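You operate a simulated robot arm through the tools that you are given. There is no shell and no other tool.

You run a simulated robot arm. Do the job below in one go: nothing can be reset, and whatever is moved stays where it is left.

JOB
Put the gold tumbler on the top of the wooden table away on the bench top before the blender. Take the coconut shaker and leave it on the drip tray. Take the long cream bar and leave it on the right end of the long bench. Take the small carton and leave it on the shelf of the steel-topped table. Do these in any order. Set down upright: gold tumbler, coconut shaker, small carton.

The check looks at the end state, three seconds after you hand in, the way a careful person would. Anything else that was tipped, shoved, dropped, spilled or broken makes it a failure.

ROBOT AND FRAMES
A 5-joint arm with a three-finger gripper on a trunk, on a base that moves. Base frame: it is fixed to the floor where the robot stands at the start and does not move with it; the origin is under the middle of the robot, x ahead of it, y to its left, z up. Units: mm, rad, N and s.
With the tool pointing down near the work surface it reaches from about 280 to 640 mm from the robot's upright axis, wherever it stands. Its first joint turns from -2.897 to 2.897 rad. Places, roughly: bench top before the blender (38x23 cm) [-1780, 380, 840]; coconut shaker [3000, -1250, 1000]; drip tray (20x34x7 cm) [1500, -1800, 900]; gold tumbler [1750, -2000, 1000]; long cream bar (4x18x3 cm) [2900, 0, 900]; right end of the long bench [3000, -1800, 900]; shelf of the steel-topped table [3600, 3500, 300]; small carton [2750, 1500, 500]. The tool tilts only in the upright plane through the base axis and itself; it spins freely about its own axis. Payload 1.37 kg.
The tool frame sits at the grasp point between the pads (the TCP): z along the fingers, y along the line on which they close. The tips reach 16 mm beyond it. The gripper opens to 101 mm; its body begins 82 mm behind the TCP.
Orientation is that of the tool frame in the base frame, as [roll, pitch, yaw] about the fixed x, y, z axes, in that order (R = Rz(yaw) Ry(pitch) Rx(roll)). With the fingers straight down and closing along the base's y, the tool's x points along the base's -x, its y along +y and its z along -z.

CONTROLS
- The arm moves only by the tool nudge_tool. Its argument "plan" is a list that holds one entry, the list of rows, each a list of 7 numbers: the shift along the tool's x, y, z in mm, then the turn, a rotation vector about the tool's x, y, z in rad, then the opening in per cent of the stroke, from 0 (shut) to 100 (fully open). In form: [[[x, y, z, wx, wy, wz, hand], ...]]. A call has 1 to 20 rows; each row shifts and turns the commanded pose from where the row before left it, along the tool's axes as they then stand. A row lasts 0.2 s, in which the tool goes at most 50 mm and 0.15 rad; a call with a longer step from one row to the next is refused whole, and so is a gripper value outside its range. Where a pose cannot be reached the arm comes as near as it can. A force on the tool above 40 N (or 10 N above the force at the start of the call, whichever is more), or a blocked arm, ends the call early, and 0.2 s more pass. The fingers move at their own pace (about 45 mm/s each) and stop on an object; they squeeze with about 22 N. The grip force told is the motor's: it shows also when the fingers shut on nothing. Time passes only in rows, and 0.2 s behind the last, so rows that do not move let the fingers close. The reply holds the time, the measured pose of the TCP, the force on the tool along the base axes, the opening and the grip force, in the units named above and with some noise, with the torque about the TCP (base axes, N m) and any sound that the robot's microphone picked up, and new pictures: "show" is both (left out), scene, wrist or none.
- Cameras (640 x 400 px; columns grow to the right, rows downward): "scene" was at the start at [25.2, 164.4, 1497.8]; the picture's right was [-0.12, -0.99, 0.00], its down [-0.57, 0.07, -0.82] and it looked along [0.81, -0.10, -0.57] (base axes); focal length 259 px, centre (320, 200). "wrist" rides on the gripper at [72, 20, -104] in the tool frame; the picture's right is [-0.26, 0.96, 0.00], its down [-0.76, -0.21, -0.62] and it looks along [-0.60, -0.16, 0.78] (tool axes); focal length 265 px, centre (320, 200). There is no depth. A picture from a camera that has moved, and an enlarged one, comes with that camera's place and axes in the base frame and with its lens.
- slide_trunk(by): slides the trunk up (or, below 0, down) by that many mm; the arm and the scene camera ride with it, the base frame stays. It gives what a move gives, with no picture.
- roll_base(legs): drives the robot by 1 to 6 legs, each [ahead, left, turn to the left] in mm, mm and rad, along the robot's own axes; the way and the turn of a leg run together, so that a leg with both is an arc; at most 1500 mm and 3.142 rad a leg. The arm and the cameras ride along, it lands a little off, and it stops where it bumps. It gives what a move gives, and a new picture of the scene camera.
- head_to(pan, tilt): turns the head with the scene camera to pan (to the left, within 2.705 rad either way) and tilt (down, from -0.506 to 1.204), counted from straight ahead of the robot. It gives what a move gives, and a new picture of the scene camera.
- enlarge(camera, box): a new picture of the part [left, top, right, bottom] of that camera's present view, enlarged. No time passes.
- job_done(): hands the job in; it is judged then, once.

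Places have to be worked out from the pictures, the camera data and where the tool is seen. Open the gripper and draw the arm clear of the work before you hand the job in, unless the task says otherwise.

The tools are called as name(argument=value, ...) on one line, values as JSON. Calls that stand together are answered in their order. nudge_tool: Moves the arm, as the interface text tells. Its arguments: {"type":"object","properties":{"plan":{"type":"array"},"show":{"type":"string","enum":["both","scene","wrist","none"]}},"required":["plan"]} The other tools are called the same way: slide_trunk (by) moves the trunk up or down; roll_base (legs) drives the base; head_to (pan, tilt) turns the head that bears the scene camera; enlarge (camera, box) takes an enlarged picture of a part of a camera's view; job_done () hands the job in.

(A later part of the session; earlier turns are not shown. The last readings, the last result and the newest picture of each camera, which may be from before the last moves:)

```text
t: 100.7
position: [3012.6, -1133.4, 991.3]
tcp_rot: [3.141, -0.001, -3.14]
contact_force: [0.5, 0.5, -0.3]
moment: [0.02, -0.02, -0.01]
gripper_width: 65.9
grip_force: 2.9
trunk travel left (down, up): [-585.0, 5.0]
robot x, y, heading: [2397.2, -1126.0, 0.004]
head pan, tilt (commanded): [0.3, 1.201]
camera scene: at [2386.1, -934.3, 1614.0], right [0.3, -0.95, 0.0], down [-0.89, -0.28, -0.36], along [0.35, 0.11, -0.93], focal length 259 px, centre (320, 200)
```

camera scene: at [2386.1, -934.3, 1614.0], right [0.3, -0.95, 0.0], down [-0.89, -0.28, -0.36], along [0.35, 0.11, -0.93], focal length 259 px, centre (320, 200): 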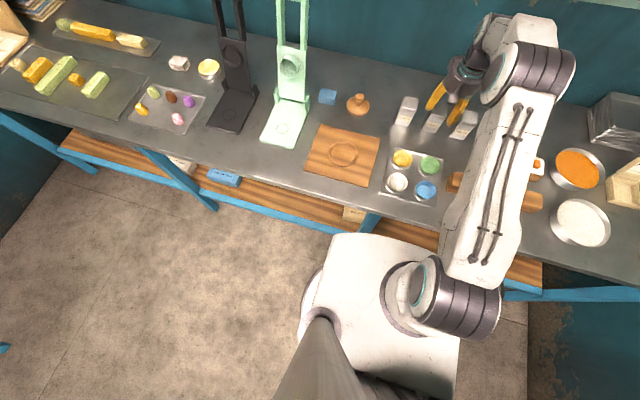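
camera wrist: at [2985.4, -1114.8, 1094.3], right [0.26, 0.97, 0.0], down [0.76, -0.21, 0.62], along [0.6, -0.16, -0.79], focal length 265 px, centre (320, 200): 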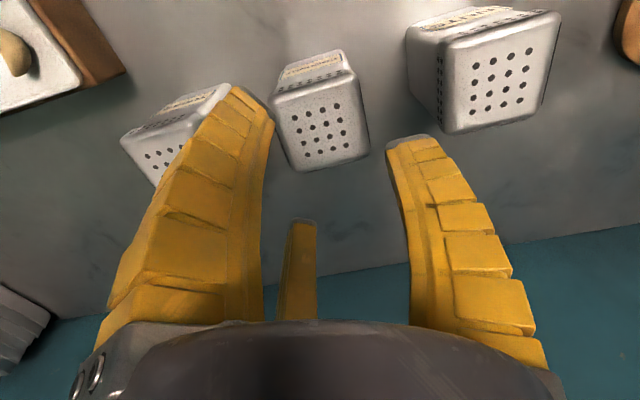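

There's about 40 mm to the bench legs beyond the base ring, so I creep 25 mm forward.

roll_base(legs=[[27, 0, -0.003]])

head_to(pan=-0.1, tilt=0.8)

nudge_tool(plan=[[[-20, 0, 10, 0, 0, 0, 62], [0, 0, 0, 0, 0, 0, 62]]], show="both")

```text
t: 101.5
position: [3040.4, -1135.6, 988.5]
tcp_rot: [-3.141, -0.005, 3.141]
contact_force: [0.6, 0.8, 0.1]
moment: [0.03, 0.05, -0.02]
gripper_width: 65.9
grip_force: 2.8
trunk travel left (down, up): [-585.0, 5.0]
robot x, y, heading: [2423.1, -1126.2, 0.001]
head pan, tilt (commanded): [0.3, 1.201]
camera scene: at [2416.3, -934.2, 1613.9], right [0.29, -0.96, 0.0], down [-0.89, -0.27, -0.36], along [0.34, 0.11, -0.93], focal length 259 px, centre (320, 200)
```

scene: 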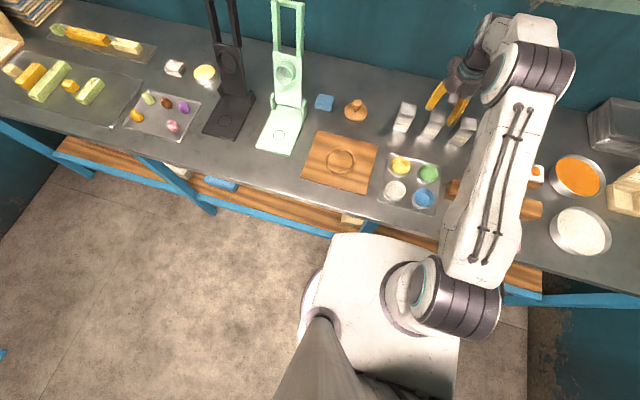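

```text
t: 102.4
position: [3038.6, -1135.4, 989.9]
tcp_rot: [3.141, -0.002, 3.141]
contact_force: [0.4, 0.0, -0.3]
moment: [0.01, 0.0, 0.0]
gripper_width: 65.8
grip_force: 2.2
trunk travel left (down, up): [-585.0, 5.0]
robot x, y, heading: [2420.2, -1128.6, -0.002]
head pan, tilt (commanded): [-0.099, 0.799]
camera scene: at [2441.0, -958.7, 1641.6], right [-0.1, -0.99, 0.0], down [-0.71, 0.07, -0.7], along [0.69, -0.07, -0.72], focal length 259 px, centre (320, 200)
```

scene: 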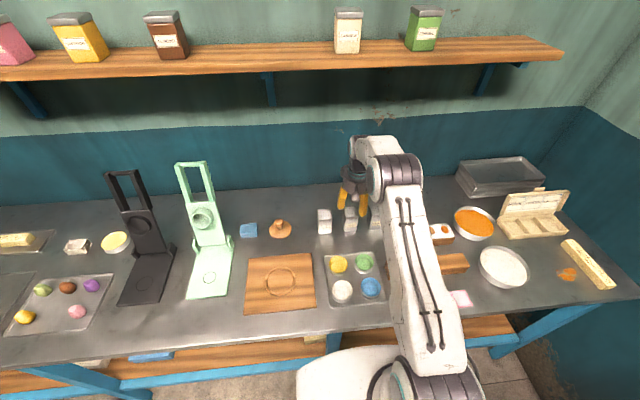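

```text
t: 103.0
position: [3059.3, -1136.5, 978.6]
tcp_rot: [3.141, -0.002, 3.141]
contact_force: [-0.6, 0.1, 0.5]
moment: [-0.01, -0.01, 0.03]
gripper_width: 65.6
grip_force: 2.2
trunk travel left (down, up): [-585.0, 5.0]
robot x, y, heading: [2422.6, -1125.7, -0.004]
head pan, tilt (commanded): [-0.099, 0.799]
camera scene: at [2440.6, -958.8, 1641.7], right [-0.1, -0.99, 0.0], down [-0.71, 0.07, -0.7], along [0.69, -0.07, -0.72], focal length 259 px, centre (320, 200)
camera wrist: at [2988.5, -1116.5, 1083.4], right [0.27, 0.96, 0.0], down [0.76, -0.21, 0.62], along [0.6, -0.16, -0.78], focal length 265 px, centre (320, 200)
```

scene: 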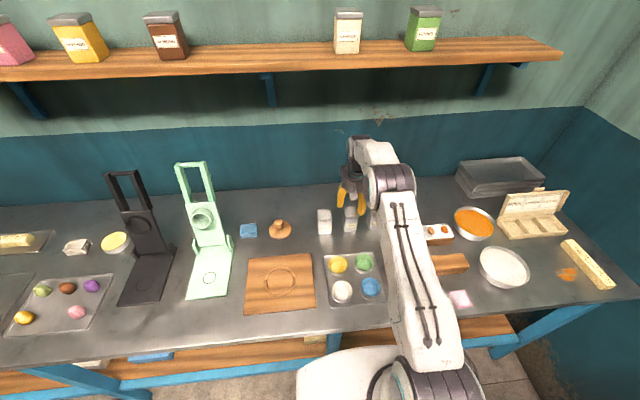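
wrist: 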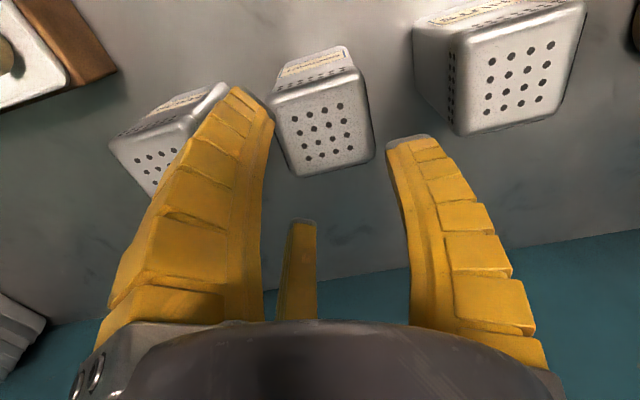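

The wrist view puts the lid centre at about (3049, −1131), top z≈940. I shift slightly, open to 68 %, and go down so the tips just pass the lid, then check.

nudge_tool(plan=[[[9, 2.5, 0, 0, 0, 0, 68], [0, 0, 10, 0, 0, 0, 68], [0, 0, 15, 0, 0, 0, 68], [0, 0, 10, 0, 0, 0, 68], [0, 0, 0, 0, 0, 0, 68]]], show="both")

enlarge(camera="scene", box=[290, 150, 418, 230])

```text
t: 104.2
position: [3050.4, -1133.2, 945.9]
tcp_rot: [3.141, 0.001, -3.141]
contact_force: [0.0, -0.4, 0.1]
moment: [0.03, -0.02, 0.04]
gripper_width: 71.8
grip_force: 2.5
trunk travel left (down, up): [-585.0, 5.0]
robot x, y, heading: [2421.4, -1129.4, 0.0]
head pan, tilt (commanded): [-0.099, 0.799]
camera scene: at [2441.1, -958.8, 1641.7], right [-0.1, -0.99, 0.0], down [-0.71, 0.07, -0.7], along [0.69, -0.07, -0.72], focal length 259 px, centre (320, 200)
camera wrist: at [2979.9, -1112.9, 1048.8], right [0.27, 0.96, 0.0], down [0.76, -0.21, 0.62], along [0.6, -0.16, -0.78], focal length 265 px, centre (320, 200)
```

scene: 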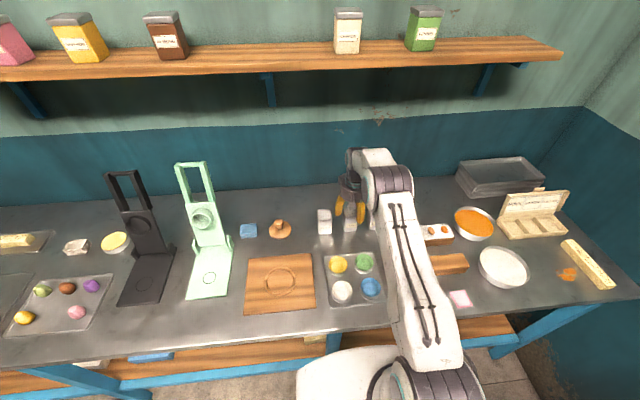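
wrist: 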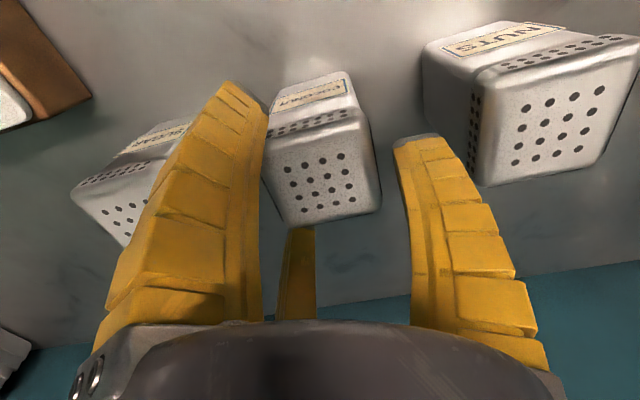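

```text
5.00 times, centred on (354, 190) of scene
camera zoom: at [2441.1, -958.8, 1641.7], right [-0.1, -0.99, 0.0], down [-0.71, 0.07, -0.7], along [0.69, -0.07, -0.72], focal length 1297 px, centre (150, 250)
```

zoom: 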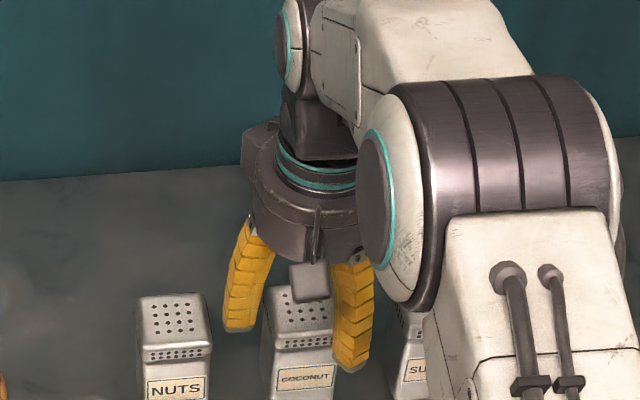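

The lid is centred between the fingers. I continue down 57 mm in small steps.

nudge_tool(plan=[[[0, 0, 12, 0, 0, 0, 68], [0, 0, 15, 0, 0, 0, 68], [0, 0, 15, 0, 0, 0, 68], [0, 0, 14, 0, 0, 0, 68], [0, 0, 0, 0, 0, 0, 68]]], show="both")

enlarge(camera="scene", box=[290, 170, 418, 250])

```text
t: 105.4
position: [3051.5, -1132.2, 890.1]
tcp_rot: [-3.141, 0.005, 3.141]
contact_force: [0.5, -0.1, 11.5]
moment: [-0.28, -0.03, 0.08]
gripper_width: 74.7
grip_force: 3.3
trunk travel left (down, up): [-585.0, 5.0]
robot x, y, heading: [2419.0, -1126.8, -0.001]
head pan, tilt (commanded): [-0.099, 0.799]
camera scene: at [2439.4, -958.7, 1641.8], right [-0.1, -0.99, 0.0], down [-0.71, 0.07, -0.7], along [0.69, -0.07, -0.72], focal length 259 px, centre (320, 200)
camera wrist: at [2979.2, -1113.0, 993.5], right [0.26, 0.96, 0.0], down [0.75, -0.21, 0.62], along [0.6, -0.16, -0.78], focal length 265 px, centre (320, 200)
```

scene: 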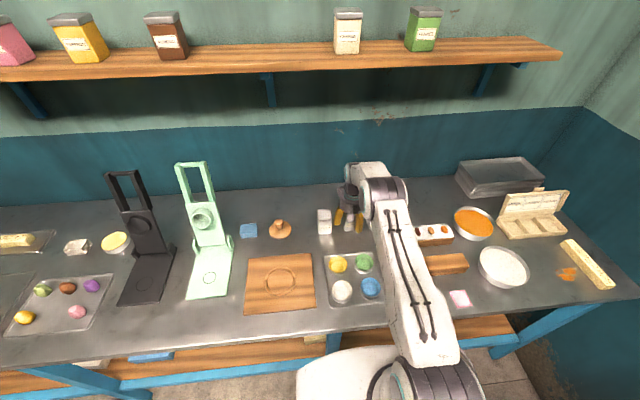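
wrist: 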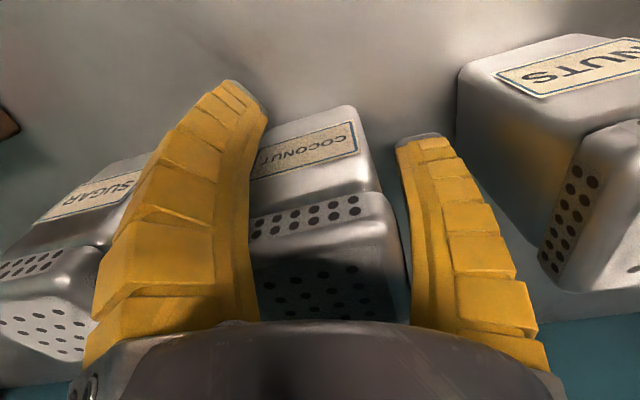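

```text
5.00 times, centred on (354, 210) of scene
camera zoom: at [2439.4, -958.7, 1641.8], right [-0.1, -0.99, 0.0], down [-0.71, 0.07, -0.7], along [0.69, -0.07, -0.72], focal length 1297 px, centre (150, 150)
```

zoom: 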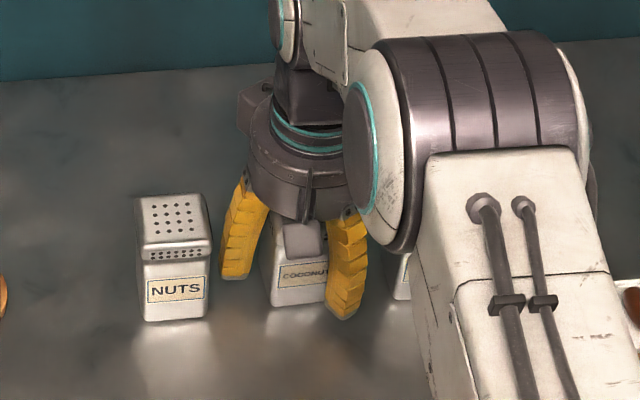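

A force of 11.5 N appeared, likely the lid touching the upper finger segments. I rise 14 mm and check the force before closing.

nudge_tool(plan=[[[0, 0, -7, 0, 0, 0, 68], [0, 0, -7, 0, 0, 0, 68], [0, 0, 0, 0, 0, 0, 68]]], show="both")

enlarge(camera="scene", box=[290, 170, 418, 250])

```text
t: 106.2
position: [3048.9, -1131.4, 902.0]
tcp_rot: [-3.141, 0.0, -3.14]
contact_force: [0.3, 0.4, -2.3]
moment: [0.02, 0.04, 0.0]
gripper_width: 75.4
grip_force: 4.0
trunk travel left (down, up): [-585.0, 5.0]
robot x, y, heading: [2420.2, -1126.2, -0.004]
head pan, tilt (commanded): [-0.099, 0.799]
camera scene: at [2441.2, -958.8, 1641.6], right [-0.1, -0.99, 0.0], down [-0.71, 0.07, -0.7], along [0.69, -0.07, -0.72], focal length 259 px, centre (320, 200)
camera wrist: at [2979.2, -1112.4, 1005.8], right [0.27, 0.96, 0.0], down [0.76, -0.21, 0.62], along [0.6, -0.16, -0.79], focal length 265 px, centre (320, 200)
```

scene: 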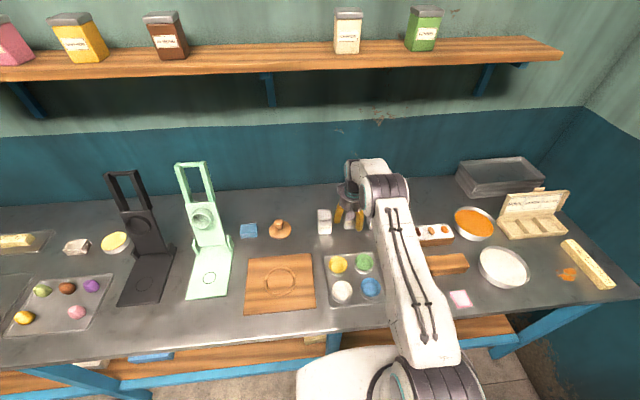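
wrist: 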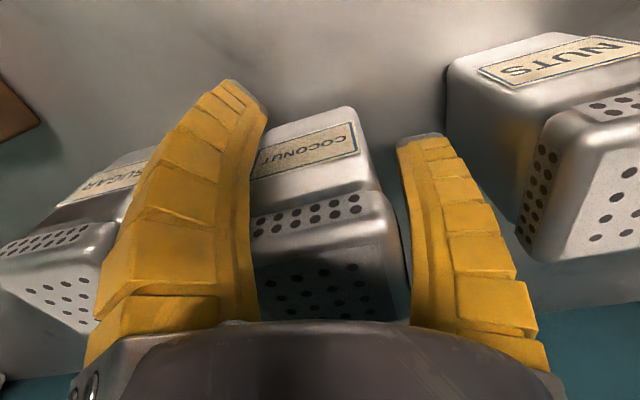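

```text
5.00 times, centred on (354, 210) of scene
camera zoom: at [2441.2, -958.8, 1641.6], right [-0.1, -0.99, 0.0], down [-0.71, 0.07, -0.7], along [0.69, -0.07, -0.72], focal length 1297 px, centre (150, 150)
```

zoom: 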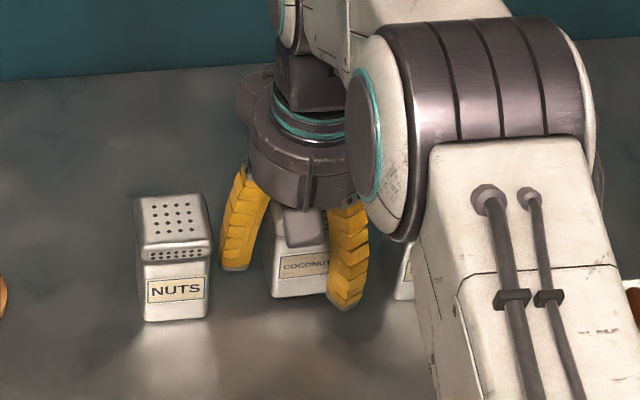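

The shaker came up with the fingers: its lid is wedged between the finger bases. I lower it back to about the bench and close the fingers on the body.

nudge_tool(plan=[[[0, 0, 6, 0, 0, 0, 68], [0, 0, 5, 0, 0, 0, 68], [0, 0, 0, 0, 0, 0, 60], [0, 0, 0, 0, 0, 0, 40], [0, 0, 0, 0, 0, 0, 20], [0, 0, 0, 0, 0, 0, 0], [0, 0, 0, 0, 0, 0, 0], [0, 0, 0, 0, 0, 0, 0]]], show="both")

enlarge(camera="scene", box=[290, 170, 418, 250])

```text
t: 108.0
position: [3051.6, -1132.5, 891.1]
tcp_rot: [3.141, -0.001, -3.141]
contact_force: [0.0, 0.5, 0.2]
moment: [0.01, 0.03, 0.02]
gripper_width: 62.4
grip_force: 21.7
trunk travel left (down, up): [-585.0, 5.0]
robot x, y, heading: [2426.8, -1127.2, 0.002]
head pan, tilt (commanded): [-0.099, 0.799]
camera scene: at [2441.2, -958.8, 1641.7], right [-0.1, -0.99, 0.0], down [-0.71, 0.07, -0.7], along [0.69, -0.07, -0.72], focal length 259 px, centre (320, 200)
camera wrist: at [2980.2, -1112.9, 995.7], right [0.27, 0.96, 0.0], down [0.76, -0.21, 0.62], along [0.6, -0.16, -0.78], focal length 265 px, centre (320, 200)
```

scene: 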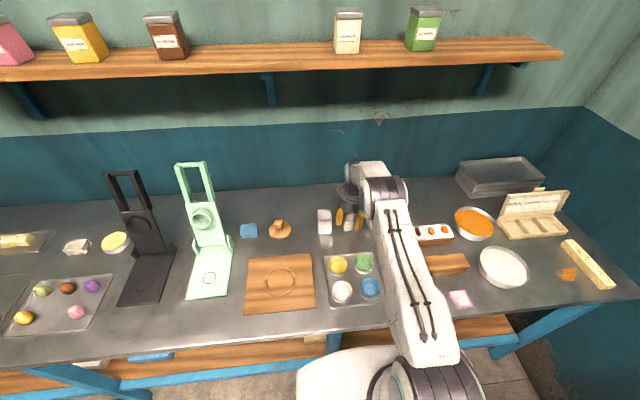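
wrist: 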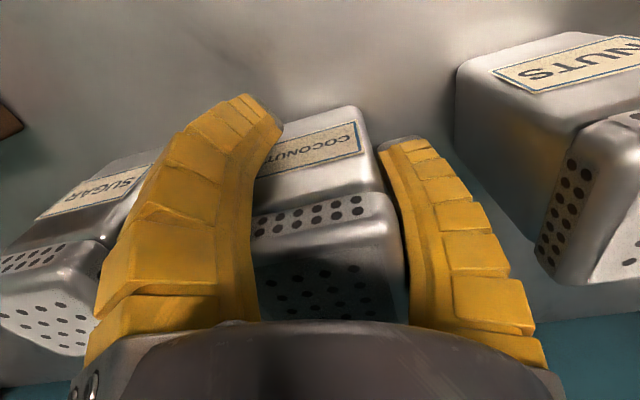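

```text
5.00 times, centred on (354, 210) of scene
camera zoom: at [2441.2, -958.8, 1641.7], right [-0.1, -0.99, 0.0], down [-0.71, 0.07, -0.7], along [0.69, -0.07, -0.72], focal length 1297 px, centre (150, 150)
```

zoom: 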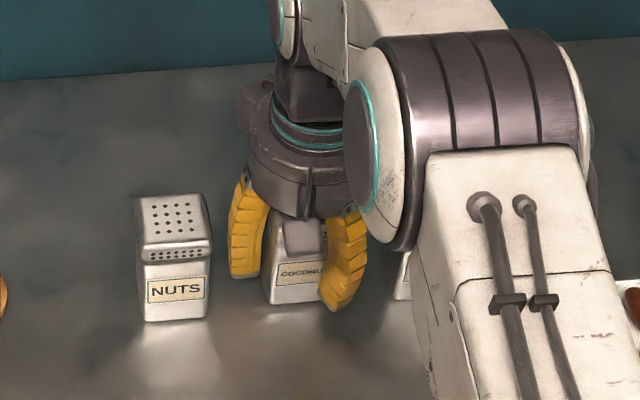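

Grip force is 21.7 N on the shaker. I lift gently and check that it comes up cleanly without touching its neighbours.

nudge_tool(plan=[[[0, 0, -8, 0, 0, 0, 0], [0, 0, -20, 0, 0, 0, 0], [0, 0, -30, 0, 0, 0, 0], [0, 0, -30, 0, 0, 0, 0], [0, 0, 0, 0, 0, 0, 0]]], show="both")

enlarge(camera="scene", box=[290, 140, 418, 220])

```text
t: 109.2
position: [3052.8, -1133.2, 980.7]
tcp_rot: [-3.141, -0.002, -3.142]
contact_force: [1.0, -0.4, -1.9]
moment: [-0.01, -0.01, -0.02]
gripper_width: 61.9
grip_force: 21.7
trunk travel left (down, up): [-585.0, 5.0]
robot x, y, heading: [2423.5, -1124.4, -0.005]
head pan, tilt (commanded): [-0.099, 0.799]
camera scene: at [2441.4, -958.8, 1641.6], right [-0.1, -0.99, 0.0], down [-0.71, 0.07, -0.7], along [0.69, -0.07, -0.72], focal length 259 px, centre (320, 200)
camera wrist: at [2982.4, -1113.0, 1084.9], right [0.27, 0.96, 0.0], down [0.76, -0.21, 0.62], along [0.6, -0.16, -0.79], focal length 265 px, centre (320, 200)
```

scene: 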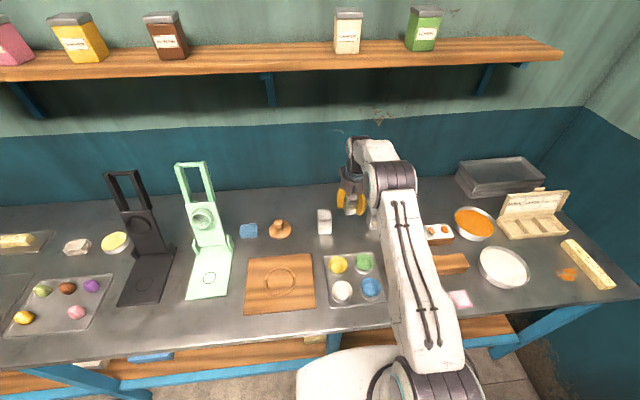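
wrist: 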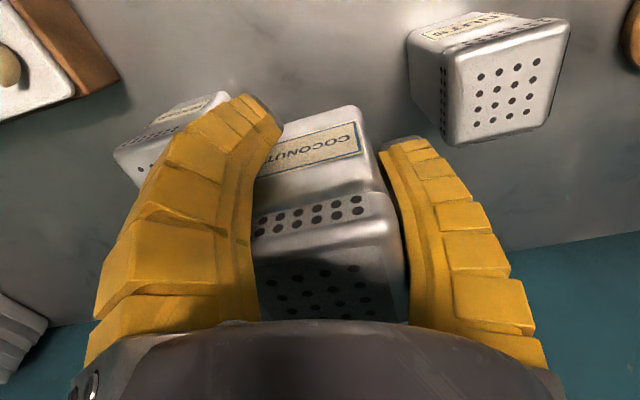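

```text
5.00 times, centred on (354, 180) of scene
camera zoom: at [2441.4, -958.8, 1641.6], right [-0.1, -0.99, 0.0], down [-0.71, 0.07, -0.7], along [0.69, -0.07, -0.72], focal length 1297 px, centre (150, 300)
```

zoom: 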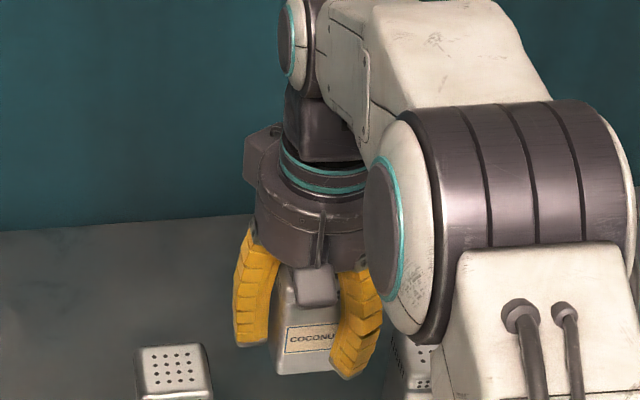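

The shaker hangs upright, neighbours untouched. I retract the arm, then drive back toward the wooden table and look at the drip tray.

nudge_tool(plan=[[[40, 0, -10, 0, 0, 0, 0], [42, 0, -10, 0, 0, 0, 0], [42, 0, -10, 0, 0, 0, 0], [42, 0, 0, 0, 0, 0, 0], [0, 0, 0, 0, 0, 0, 0]]], show="none")

roll_base(legs=[[-350, 0, 0], [-520, -90, 0.003]])

head_to(pan=-1.5, tilt=0.7)

```text
t: 110.4
position: [2887.5, -1132.1, 1008.1]
tcp_rot: [-3.14, 0.0, 3.141]
contact_force: [-0.6, -0.9, -2.0]
moment: [0.0, 0.03, 0.04]
gripper_width: 61.4
grip_force: 22.0
trunk travel left (down, up): [-585.0, 5.0]
robot x, y, heading: [2422.5, -1124.7, -0.001]
head pan, tilt (commanded): [-0.099, 0.799]
```

```text
t: 115.3
position: [2015.5, -1225.0, 1009.1]
tcp_rot: [-3.141, -0.003, -3.137]
contact_force: [-0.4, -0.3, -2.1]
moment: [0.01, 0.01, -0.04]
gripper_width: 61.0
grip_force: 22.0
trunk travel left (down, up): [-585.0, 5.0]
robot x, y, heading: [1550.0, -1223.8, 0.005]
head pan, tilt (commanded): [-0.099, 0.799]
camera scene: at [1567.4, -1054.0, 1641.7], right [-0.1, -1.0, 0.0], down [-0.71, 0.07, -0.7], along [0.69, -0.07, -0.72], focal length 259 px, centre (320, 200)
```

scene: 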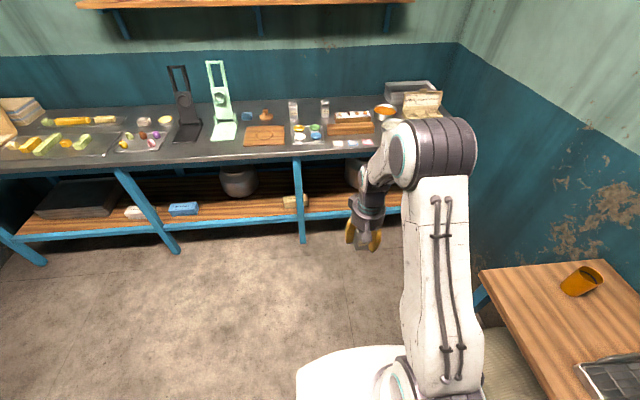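

```text
t: 116.8
position: [2015.3, -1226.6, 1008.1]
tcp_rot: [-3.141, -0.002, -3.14]
contact_force: [-0.6, -0.5, -1.7]
moment: [0.0, -0.01, -0.01]
gripper_width: 60.7
grip_force: 22.0
trunk travel left (down, up): [-585.0, 5.0]
robot x, y, heading: [1551.0, -1220.9, 0.002]
head pan, tilt (commanded): [-1.499, 0.7]
camera scene: at [1494.2, -1130.8, 1649.9], right [-1.0, -0.08, 0.0], down [-0.05, 0.64, -0.76], along [0.06, -0.76, -0.64], focal length 259 px, centre (320, 200)
```

scene: 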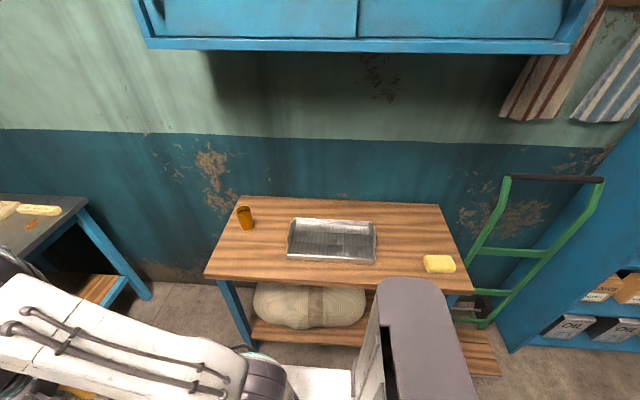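

The drip tray sits mid-table around (1500, −1830). I enlarge to see its shape and the tumbler.

enlarge(camera="scene", box=[260, 200, 404, 290])

enlarge(camera="scene", box=[200, 190, 328, 270])

```text
4.44 times, centred on (332, 245) of scene
camera zoom: at [1494.2, -1130.8, 1649.9], right [-1.0, -0.08, 0.0], down [-0.05, 0.64, -0.76], along [0.06, -0.76, -0.64], focal length 1153 px, centre (267, 0)
```

zoom: 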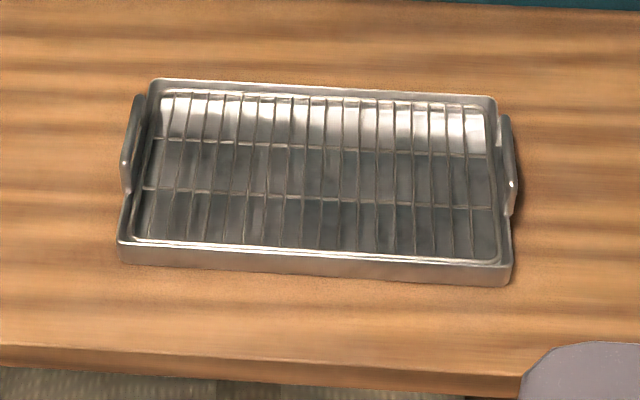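

```text
5.00 times, centred on (264, 230) of scene
camera zoom: at [1494.2, -1130.8, 1649.9], right [-1.0, -0.08, 0.0], down [-0.05, 0.64, -0.76], along [0.06, -0.76, -0.64], focal length 1297 px, centre (600, 50)
```

zoom: 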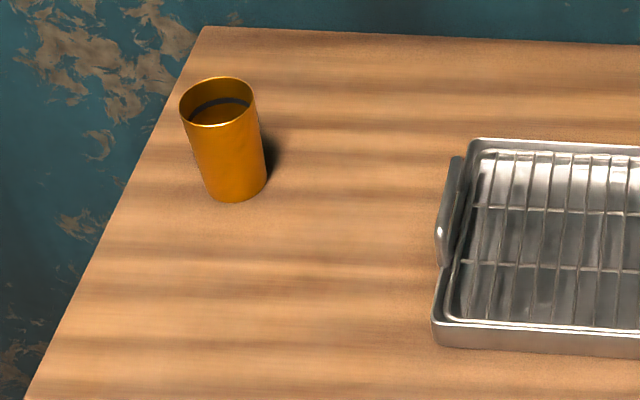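

The tray spans x 1336–1672, y −1936 to −1737, with a wire grid near z≈855. I roll 85 mm toward the table, and swing the shaker around to above the tray centre (1504, −1837).

roll_base(legs=[[0, -85, 0]])

nudge_tool(plan=[[[12.1, -42.3, 0, 0, 0, 0, 0], [12.1, -42.3, 0, 0, 0, 0, 0], [12.1, -42.3, 0, 0, 0, 0, 0], [12.1, -42.3, 0, 0, 0, 0, 0], [12.1, -42.3, 0, 0, 0, 0, 0], [12.1, -42.3, 0, 0, 0, 0, 0], [12.1, -42.3, 0, 0, 0, 0, 0], [30, -26.7, 0, 0, 0, 0, 0], [30, -26.7, 0, 0, 0, 0, 0], [30, -26.7, 0, 0, 0, 0, 0], [30, -26.7, 0, 0, 0, 0, 0], [30, -26.7, 0, 0, 0, 0, 0], [30, -26.7, 0, 0, 0, 0, 0], [41.2, -11.8, 0, 0, 0, 0, 0], [41.2, -11.8, 0, 0, 0, 0, 0], [41.2, -11.8, 0, 0, 0, 0, 0], [41.2, -11.8, 0, 0, 0, 0, 0], [41.2, -11.8, 0, 0, 0, 0, 0], [41.2, -11.8, 0, 0, 0, 0, 0], [0, 0, 0, 0, 0, 0, 0]]], show="both")

```text
t: 117.9
position: [2014.4, -1311.1, 1007.6]
tcp_rot: [3.139, -0.003, -3.141]
contact_force: [-0.1, -1.1, -2.4]
moment: [0.05, 0.01, 0.01]
gripper_width: 60.4
grip_force: 21.8
trunk travel left (down, up): [-585.0, 5.0]
robot x, y, heading: [1551.9, -1304.4, 0.002]
head pan, tilt (commanded): [-1.499, 0.7]
camera scene: at [1494.5, -1217.1, 1650.0], right [-1.0, -0.07, 0.0], down [-0.05, 0.64, -0.76], along [0.06, -0.76, -0.65], focal length 259 px, centre (320, 200)
```

scene: 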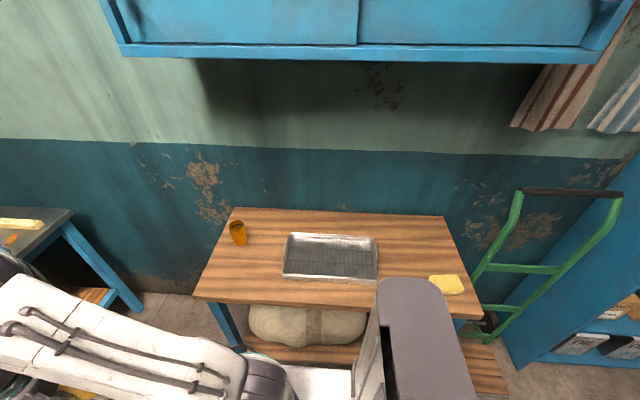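

```text
t: 122.1
position: [1502.6, -1839.5, 1007.7]
tcp_rot: [3.14, 0.001, -3.138]
contact_force: [0.5, -0.6, -1.9]
moment: [0.0, 0.02, 0.01]
gripper_width: 60.1
grip_force: 21.9
trunk travel left (down, up): [-585.0, 5.0]
robot x, y, heading: [1551.6, -1304.8, 0.002]
head pan, tilt (commanded): [-1.499, 0.7]
camera scene: at [1494.7, -1215.5, 1649.9], right [-1.0, -0.07, 0.0], down [-0.05, 0.64, -0.76], along [0.06, -0.76, -0.64], focal length 259 px, centre (320, 200)
camera wrist: at [1431.4, -1820.4, 1112.8], right [0.26, 0.97, 0.0], down [0.76, -0.21, 0.62], along [0.6, -0.16, -0.78], focal length 265 px, centre (320, 200)
```

scene: 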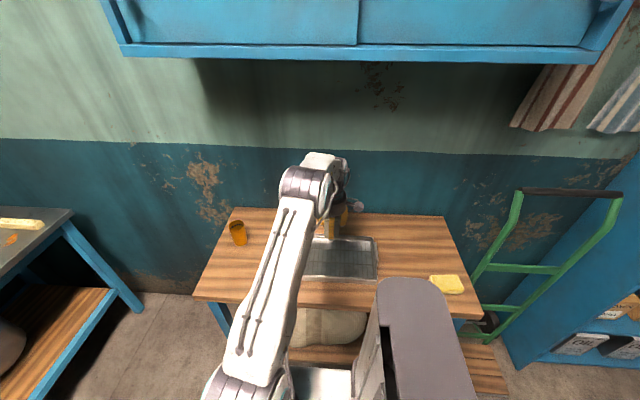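
wrist: 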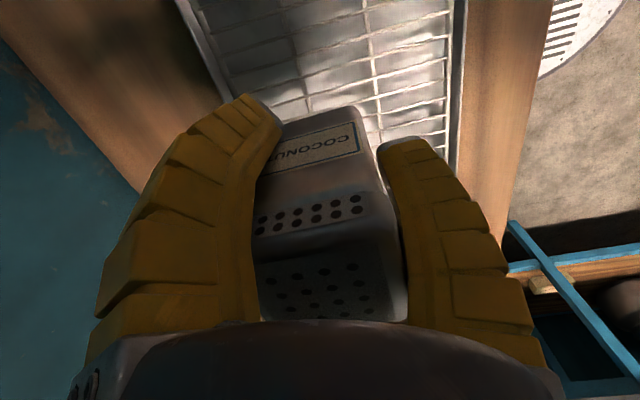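

The shaker is above the tray, with the tray centre near y≈−1827. I shift 10 mm and lower to about 10 mm above the grid.

nudge_tool(plan=[[[0, 10, 20, 0, 0, 0, 0], [0, 0, 30, 0, 0, 0, 0], [0, 0, 30, 0, 0, 0, 0], [0, 0, 15, 0, 0, 0, 0], [0, 0, 0, 0, 0, 0, 0]]], show="both")

enlarge(camera="scene", box=[270, 190, 398, 270])

```text
t: 123.3
position: [1504.8, -1830.4, 914.0]
tcp_rot: [-3.141, 0.0, -3.139]
contact_force: [0.4, -0.4, -0.5]
moment: [0.0, -0.02, -0.01]
gripper_width: 60.3
grip_force: 22.3
trunk travel left (down, up): [-585.0, 5.0]
robot x, y, heading: [1554.1, -1303.0, -0.002]
head pan, tilt (commanded): [-1.499, 0.7]
camera scene: at [1494.2, -1215.6, 1649.9], right [-1.0, -0.07, 0.0], down [-0.05, 0.64, -0.76], along [0.06, -0.76, -0.64], focal length 259 px, centre (320, 200)
camera wrist: at [1432.6, -1811.0, 1018.3], right [0.26, 0.96, 0.0], down [0.76, -0.21, 0.62], along [0.6, -0.16, -0.78], focal length 265 px, centre (320, 200)
```

scene: 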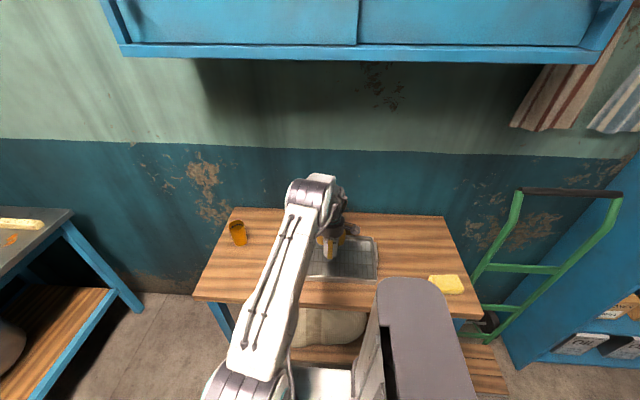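
wrist: 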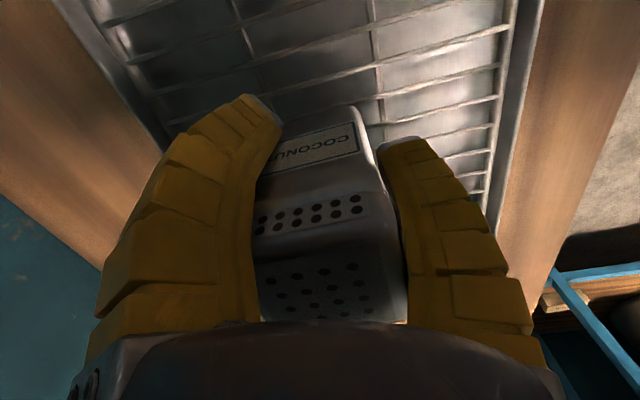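

```text
5.00 times, centred on (334, 230) of scene
camera zoom: at [1494.2, -1215.6, 1649.9], right [-1.0, -0.07, 0.0], down [-0.05, 0.64, -0.76], along [0.06, -0.76, -0.64], focal length 1297 px, centre (250, 50)
```

zoom: 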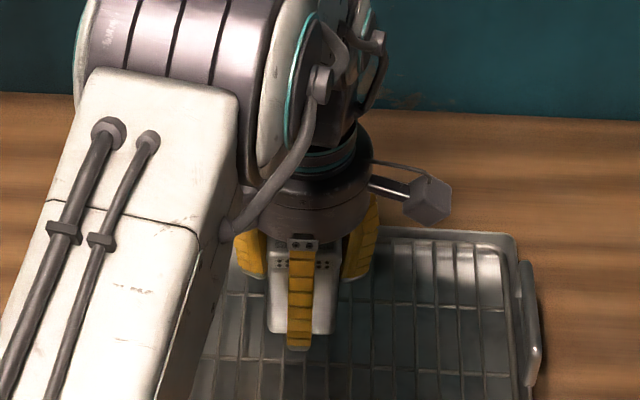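

Force reading is about −0.5 N at z=914, possibly near contact. I lower in 3 mm steps and watch.

nudge_tool(plan=[[[0, 0, 3, 0, 0, 0, 0], [0, 0, 0, 0, 0, 0, 0]]], show="none")

nudge_tool(plan=[[[0, 0, 3, 0, 0, 0, 0], [0, 0, 0, 0, 0, 0, 0]]], show="none")

nudge_tool(plan=[[[0, 0, 3, 0, 0, 0, 0], [0, 0, 0, 0, 0, 0, 0]]], show="none")

```text
t: 123.9
position: [1505.6, -1829.7, 910.3]
tcp_rot: [-3.141, 0.001, -3.141]
contact_force: [1.2, 0.3, -1.5]
moment: [-0.01, -0.02, 0.03]
gripper_width: 59.8
grip_force: 22.0
trunk travel left (down, up): [-585.0, 5.0]
robot x, y, heading: [1550.6, -1306.5, 0.006]
head pan, tilt (commanded): [-1.499, 0.7]
```

```text
t: 124.5
position: [1503.2, -1829.6, 909.2]
tcp_rot: [3.141, 0.0, -3.14]
contact_force: [-0.2, -0.7, -1.8]
moment: [0.0, 0.01, -0.02]
gripper_width: 59.9
grip_force: 21.8
trunk travel left (down, up): [-585.0, 5.0]
robot x, y, heading: [1549.2, -1304.1, 0.003]
head pan, tilt (commanded): [-1.499, 0.7]
```

```text
t: 125.1
position: [1503.3, -1829.9, 906.8]
tcp_rot: [-3.139, -0.001, -3.14]
contact_force: [-0.9, 0.9, 10.3]
moment: [-0.24, -0.18, 0.01]
gripper_width: 60.0
grip_force: 22.0
trunk travel left (down, up): [-585.0, 5.0]
robot x, y, heading: [1547.6, -1302.7, -0.002]
head pan, tilt (commanded): [-1.499, 0.7]
```

Contact at z≈907 (10 N). I ease up 2 mm, open fully, and check the shaker stands before rising.

nudge_tool(plan=[[[0, 0, -1.5, 0, 0, 0, 0], [0, 0, 0, 0, 0, 0, 60], [0, 0, 0, 0, 0, 0, 80], [0, 0, 0, 0, 0, 0, 100], [0, 0, 0, 0, 0, 0, 100], [0, 0, 0, 0, 0, 0, 100]]], show="both")

nudge_tool(plan=[[[0, 0, -6, 0, 0, 0, 100], [0, 0, -6, 0, 0, 0, 100], [0, 0, 0, 0, 0, 0, 100]]], show="both")

```text
t: 126.5
position: [1503.1, -1829.3, 906.1]
tcp_rot: [-3.14, 0.001, -3.141]
contact_force: [0.2, 0.1, -0.1]
moment: [0.01, 0.03, 0.03]
gripper_width: 100.4
grip_force: 0.1
trunk travel left (down, up): [-585.0, 5.0]
robot x, y, heading: [1548.5, -1304.4, -0.001]
head pan, tilt (commanded): [-1.499, 0.7]
camera scene: at [1494.2, -1215.5, 1649.9], right [-1.0, -0.07, 0.0], down [-0.05, 0.64, -0.76], along [0.06, -0.76, -0.64], focal length 259 px, centre (320, 200)
camera wrist: at [1432.7, -1809.8, 1010.3], right [0.26, 0.96, 0.0], down [0.76, -0.21, 0.62], along [0.6, -0.16, -0.78], focal length 265 px, centre (320, 200)
```

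scene: 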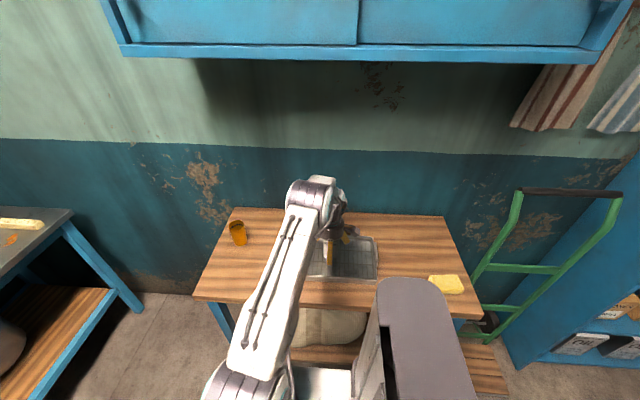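
wrist: 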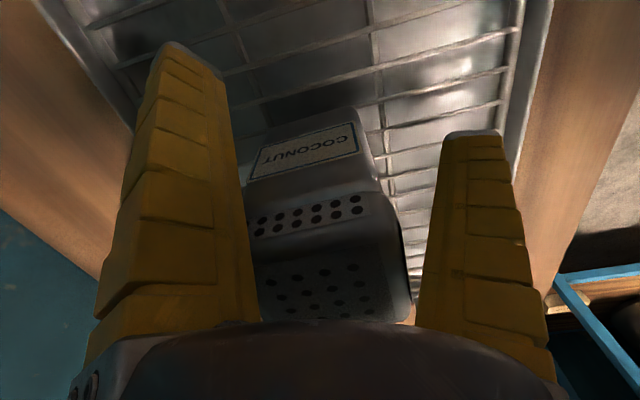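

```text
t: 127.3
position: [1505.8, -1827.5, 918.7]
tcp_rot: [3.141, 0.0, -3.14]
contact_force: [0.2, 0.7, -0.4]
moment: [-0.01, 0.03, -0.01]
gripper_width: 100.9
grip_force: 0.0
trunk travel left (down, up): [-585.0, 5.0]
robot x, y, heading: [1546.8, -1306.0, 0.001]
head pan, tilt (commanded): [-1.499, 0.7]
camera scene: at [1494.2, -1215.5, 1649.9], right [-1.0, -0.07, 0.0], down [-0.05, 0.64, -0.76], along [0.06, -0.76, -0.64], focal length 259 px, centre (320, 200)
camera wrist: at [1433.3, -1809.6, 1023.1], right [0.26, 0.96, 0.0], down [0.76, -0.21, 0.62], along [0.6, -0.16, -0.78], focal length 265 px, centre (320, 200)
```

scene: 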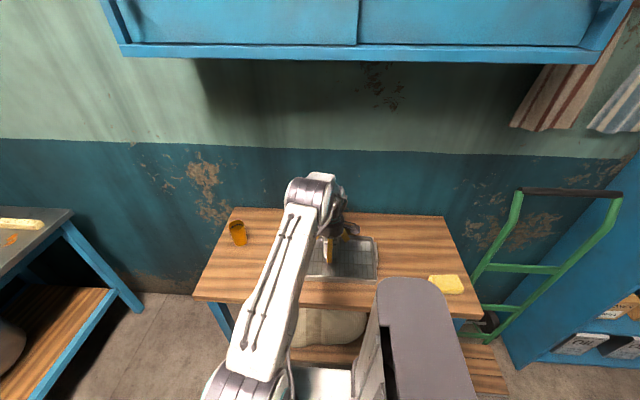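
wrist: 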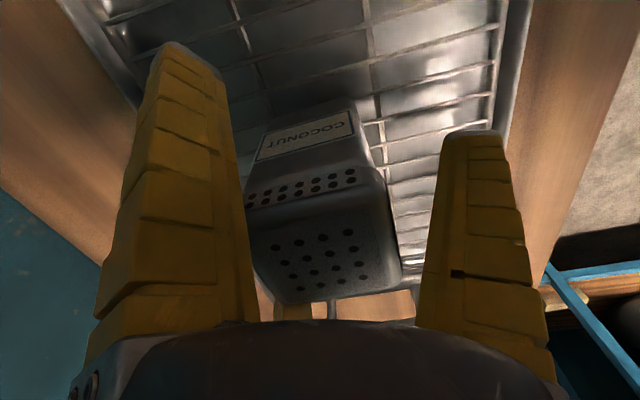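

The shaker stays put as I rise. I continue up to z≈1010 and verify it stands upright.

nudge_tool(plan=[[[0, 0, -15, 0, 0, 0, 100], [0, 0, -35, 0, 0, 0, 100], [0, 0, -45, 0, 0, 0, 100], [0, 0, 0, 0, 0, 0, 100]]], show="both")

enlarge(camera="scene", box=[270, 190, 398, 270])

```text
t: 128.3
position: [1504.1, -1829.4, 1012.9]
tcp_rot: [3.142, 0.0, -3.139]
contact_force: [-0.5, 0.4, 0.1]
moment: [-0.01, 0.0, -0.01]
gripper_width: 100.7
grip_force: 0.1
trunk travel left (down, up): [-585.0, 5.0]
robot x, y, heading: [1552.7, -1308.2, 0.003]
head pan, tilt (commanded): [-1.499, 0.7]
camera scene: at [1494.2, -1215.7, 1649.9], right [-1.0, -0.07, 0.0], down [-0.05, 0.64, -0.76], along [0.06, -0.76, -0.64], focal length 259 px, centre (320, 200)
camera wrist: at [1433.3, -1810.3, 1117.8], right [0.26, 0.96, 0.0], down [0.76, -0.21, 0.62], along [0.6, -0.16, -0.78], focal length 265 px, centre (320, 200)
```

scene: 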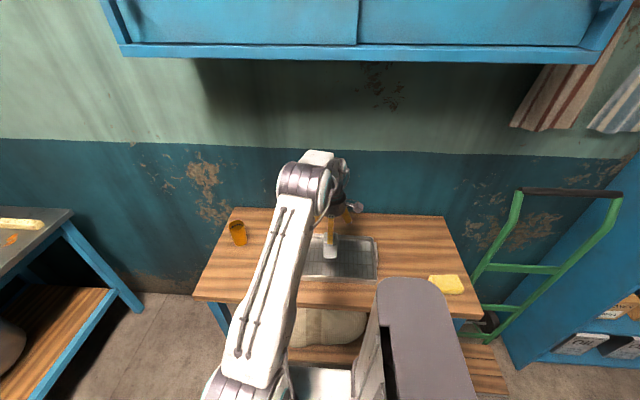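
wrist: 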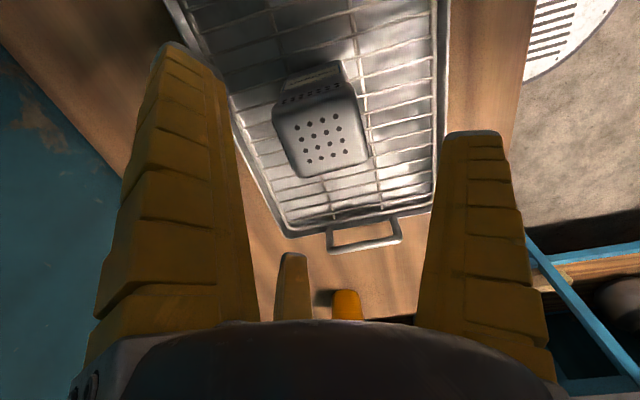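

```text
5.00 times, centred on (334, 230) of scene
camera zoom: at [1494.2, -1215.7, 1649.9], right [-1.0, -0.07, 0.0], down [-0.05, 0.64, -0.76], along [0.06, -0.76, -0.64], focal length 1297 px, centre (250, 50)
```

zoom: 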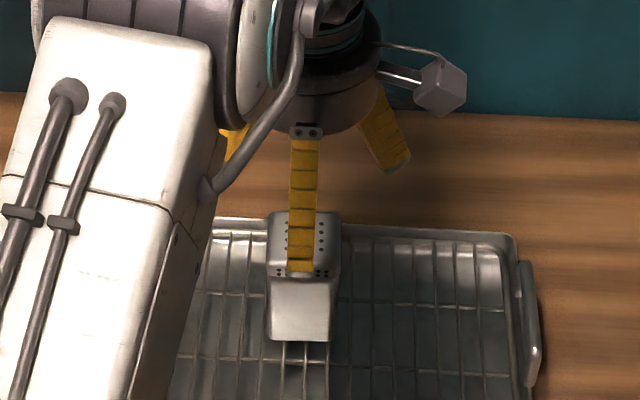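

The shaker stands upright on the tray. Next is the tumbler at about (1871, −1888), rim z≈934, 64 mm wide. I move the base 250 mm forward along the table front to get it in reach.

roll_base(legs=[[270, 12, -0.003]])

nudge_tool(plan=[[[0, 0, 0, 0, 0, 0, 100]]], show="wrist")

```text
t: 130.2
position: [1772.0, -1816.7, 1012.9]
tcp_rot: [-3.142, 0.0, 3.14]
contact_force: [0.8, -0.3, 0.2]
moment: [0.02, 0.01, 0.01]
gripper_width: 100.6
grip_force: 0.1
trunk travel left (down, up): [-585.0, 5.0]
robot x, y, heading: [1820.5, -1294.9, -0.004]
head pan, tilt (commanded): [-1.499, 0.7]
camera scene: at [1764.2, -1203.2, 1649.9], right [-1.0, -0.07, 0.0], down [-0.05, 0.64, -0.76], along [0.05, -0.76, -0.64], focal length 259 px, centre (320, 200)
```

scene: 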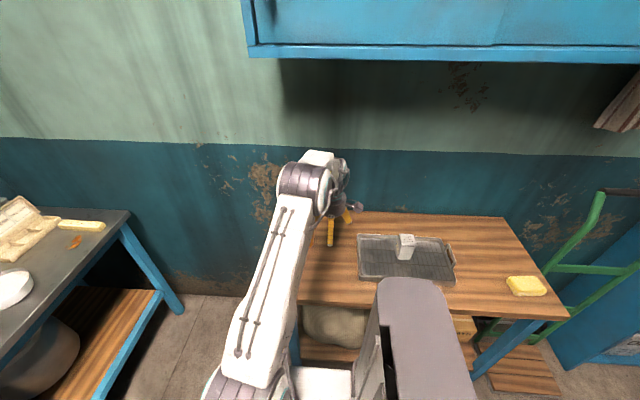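

```text
t: 130.6
position: [1772.3, -1817.5, 1013.8]
tcp_rot: [3.14, 0.0, 3.141]
contact_force: [0.9, -0.1, 0.4]
moment: [0.01, -0.02, -0.02]
gripper_width: 100.5
grip_force: 0.1
trunk travel left (down, up): [-585.0, 5.0]
robot x, y, heading: [1819.7, -1294.2, -0.002]
head pan, tilt (commanded): [-1.499, 0.7]
camera wrist: at [1700.6, -1797.8, 1117.6], right [0.27, 0.96, 0.0], down [0.76, -0.21, 0.62], along [0.6, -0.16, -0.78], focal length 265 px, centre (320, 200)
```

wrist: 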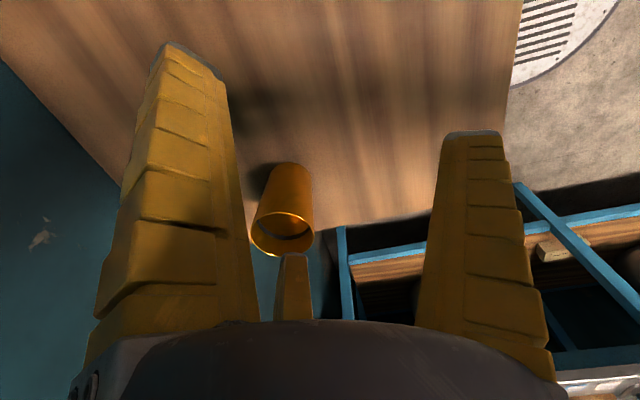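

The wrist view puts the tumbler at about (1868, −1880). I move over it at height and re-check alignment.

nudge_tool(plan=[[[-32, -21, 0, 0, 0, 0, 100], [-32, -21, 0, 0, 0, 0, 100], [-32, -21, 0, 0, 0, 0, 100], [0, 0, 15, 0, 0, 0, 100], [0, 0, 0, 0, 0, 0, 100]]], show="both")

enlarge(camera="scene", box=[220, 170, 364, 260])

```text
t: 131.8
position: [1868.0, -1880.8, 999.1]
tcp_rot: [-3.14, 0.0, 3.14]
contact_force: [0.4, 0.0, -0.6]
moment: [0.01, 0.01, -0.01]
gripper_width: 100.6
grip_force: 0.2
trunk travel left (down, up): [-585.0, 5.0]
robot x, y, heading: [1820.9, -1294.6, -0.002]
head pan, tilt (commanded): [-1.499, 0.7]
camera scene: at [1763.2, -1203.3, 1649.9], right [-1.0, -0.07, 0.0], down [-0.05, 0.64, -0.76], along [0.05, -0.76, -0.64], focal length 259 px, centre (320, 200)
camera wrist: at [1796.8, -1861.6, 1103.4], right [0.27, 0.96, 0.0], down [0.76, -0.21, 0.62], along [0.6, -0.16, -0.78], focal length 265 px, centre (320, 200)
```

scene: 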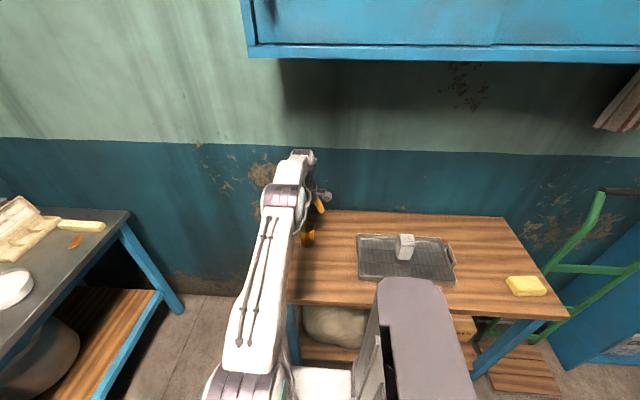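
wrist: 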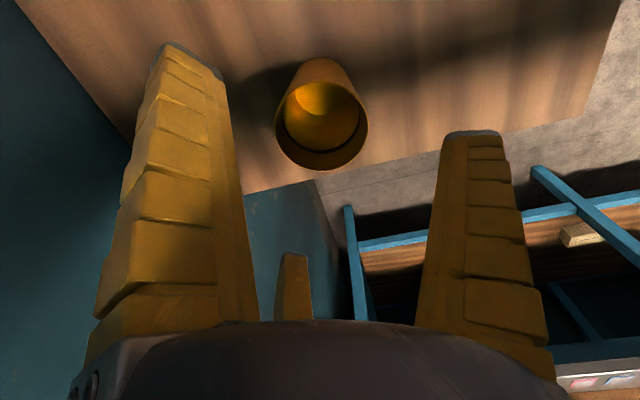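

```text
4.44 times, centred on (292, 215) of scene
camera zoom: at [1763.2, -1203.3, 1649.9], right [-1.0, -0.07, 0.0], down [-0.05, 0.64, -0.76], along [0.05, -0.76, -0.64], focal length 1153 px, centre (444, 133)
```

zoom: 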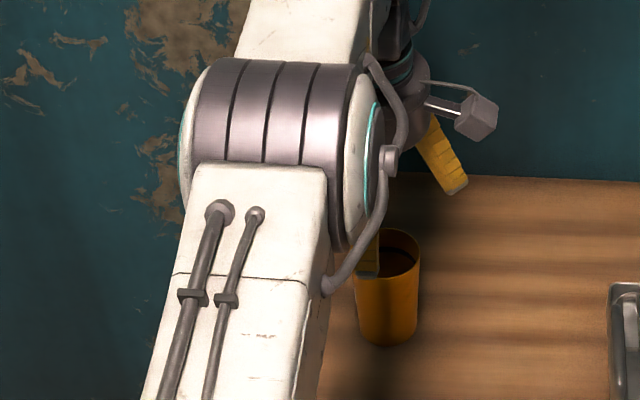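

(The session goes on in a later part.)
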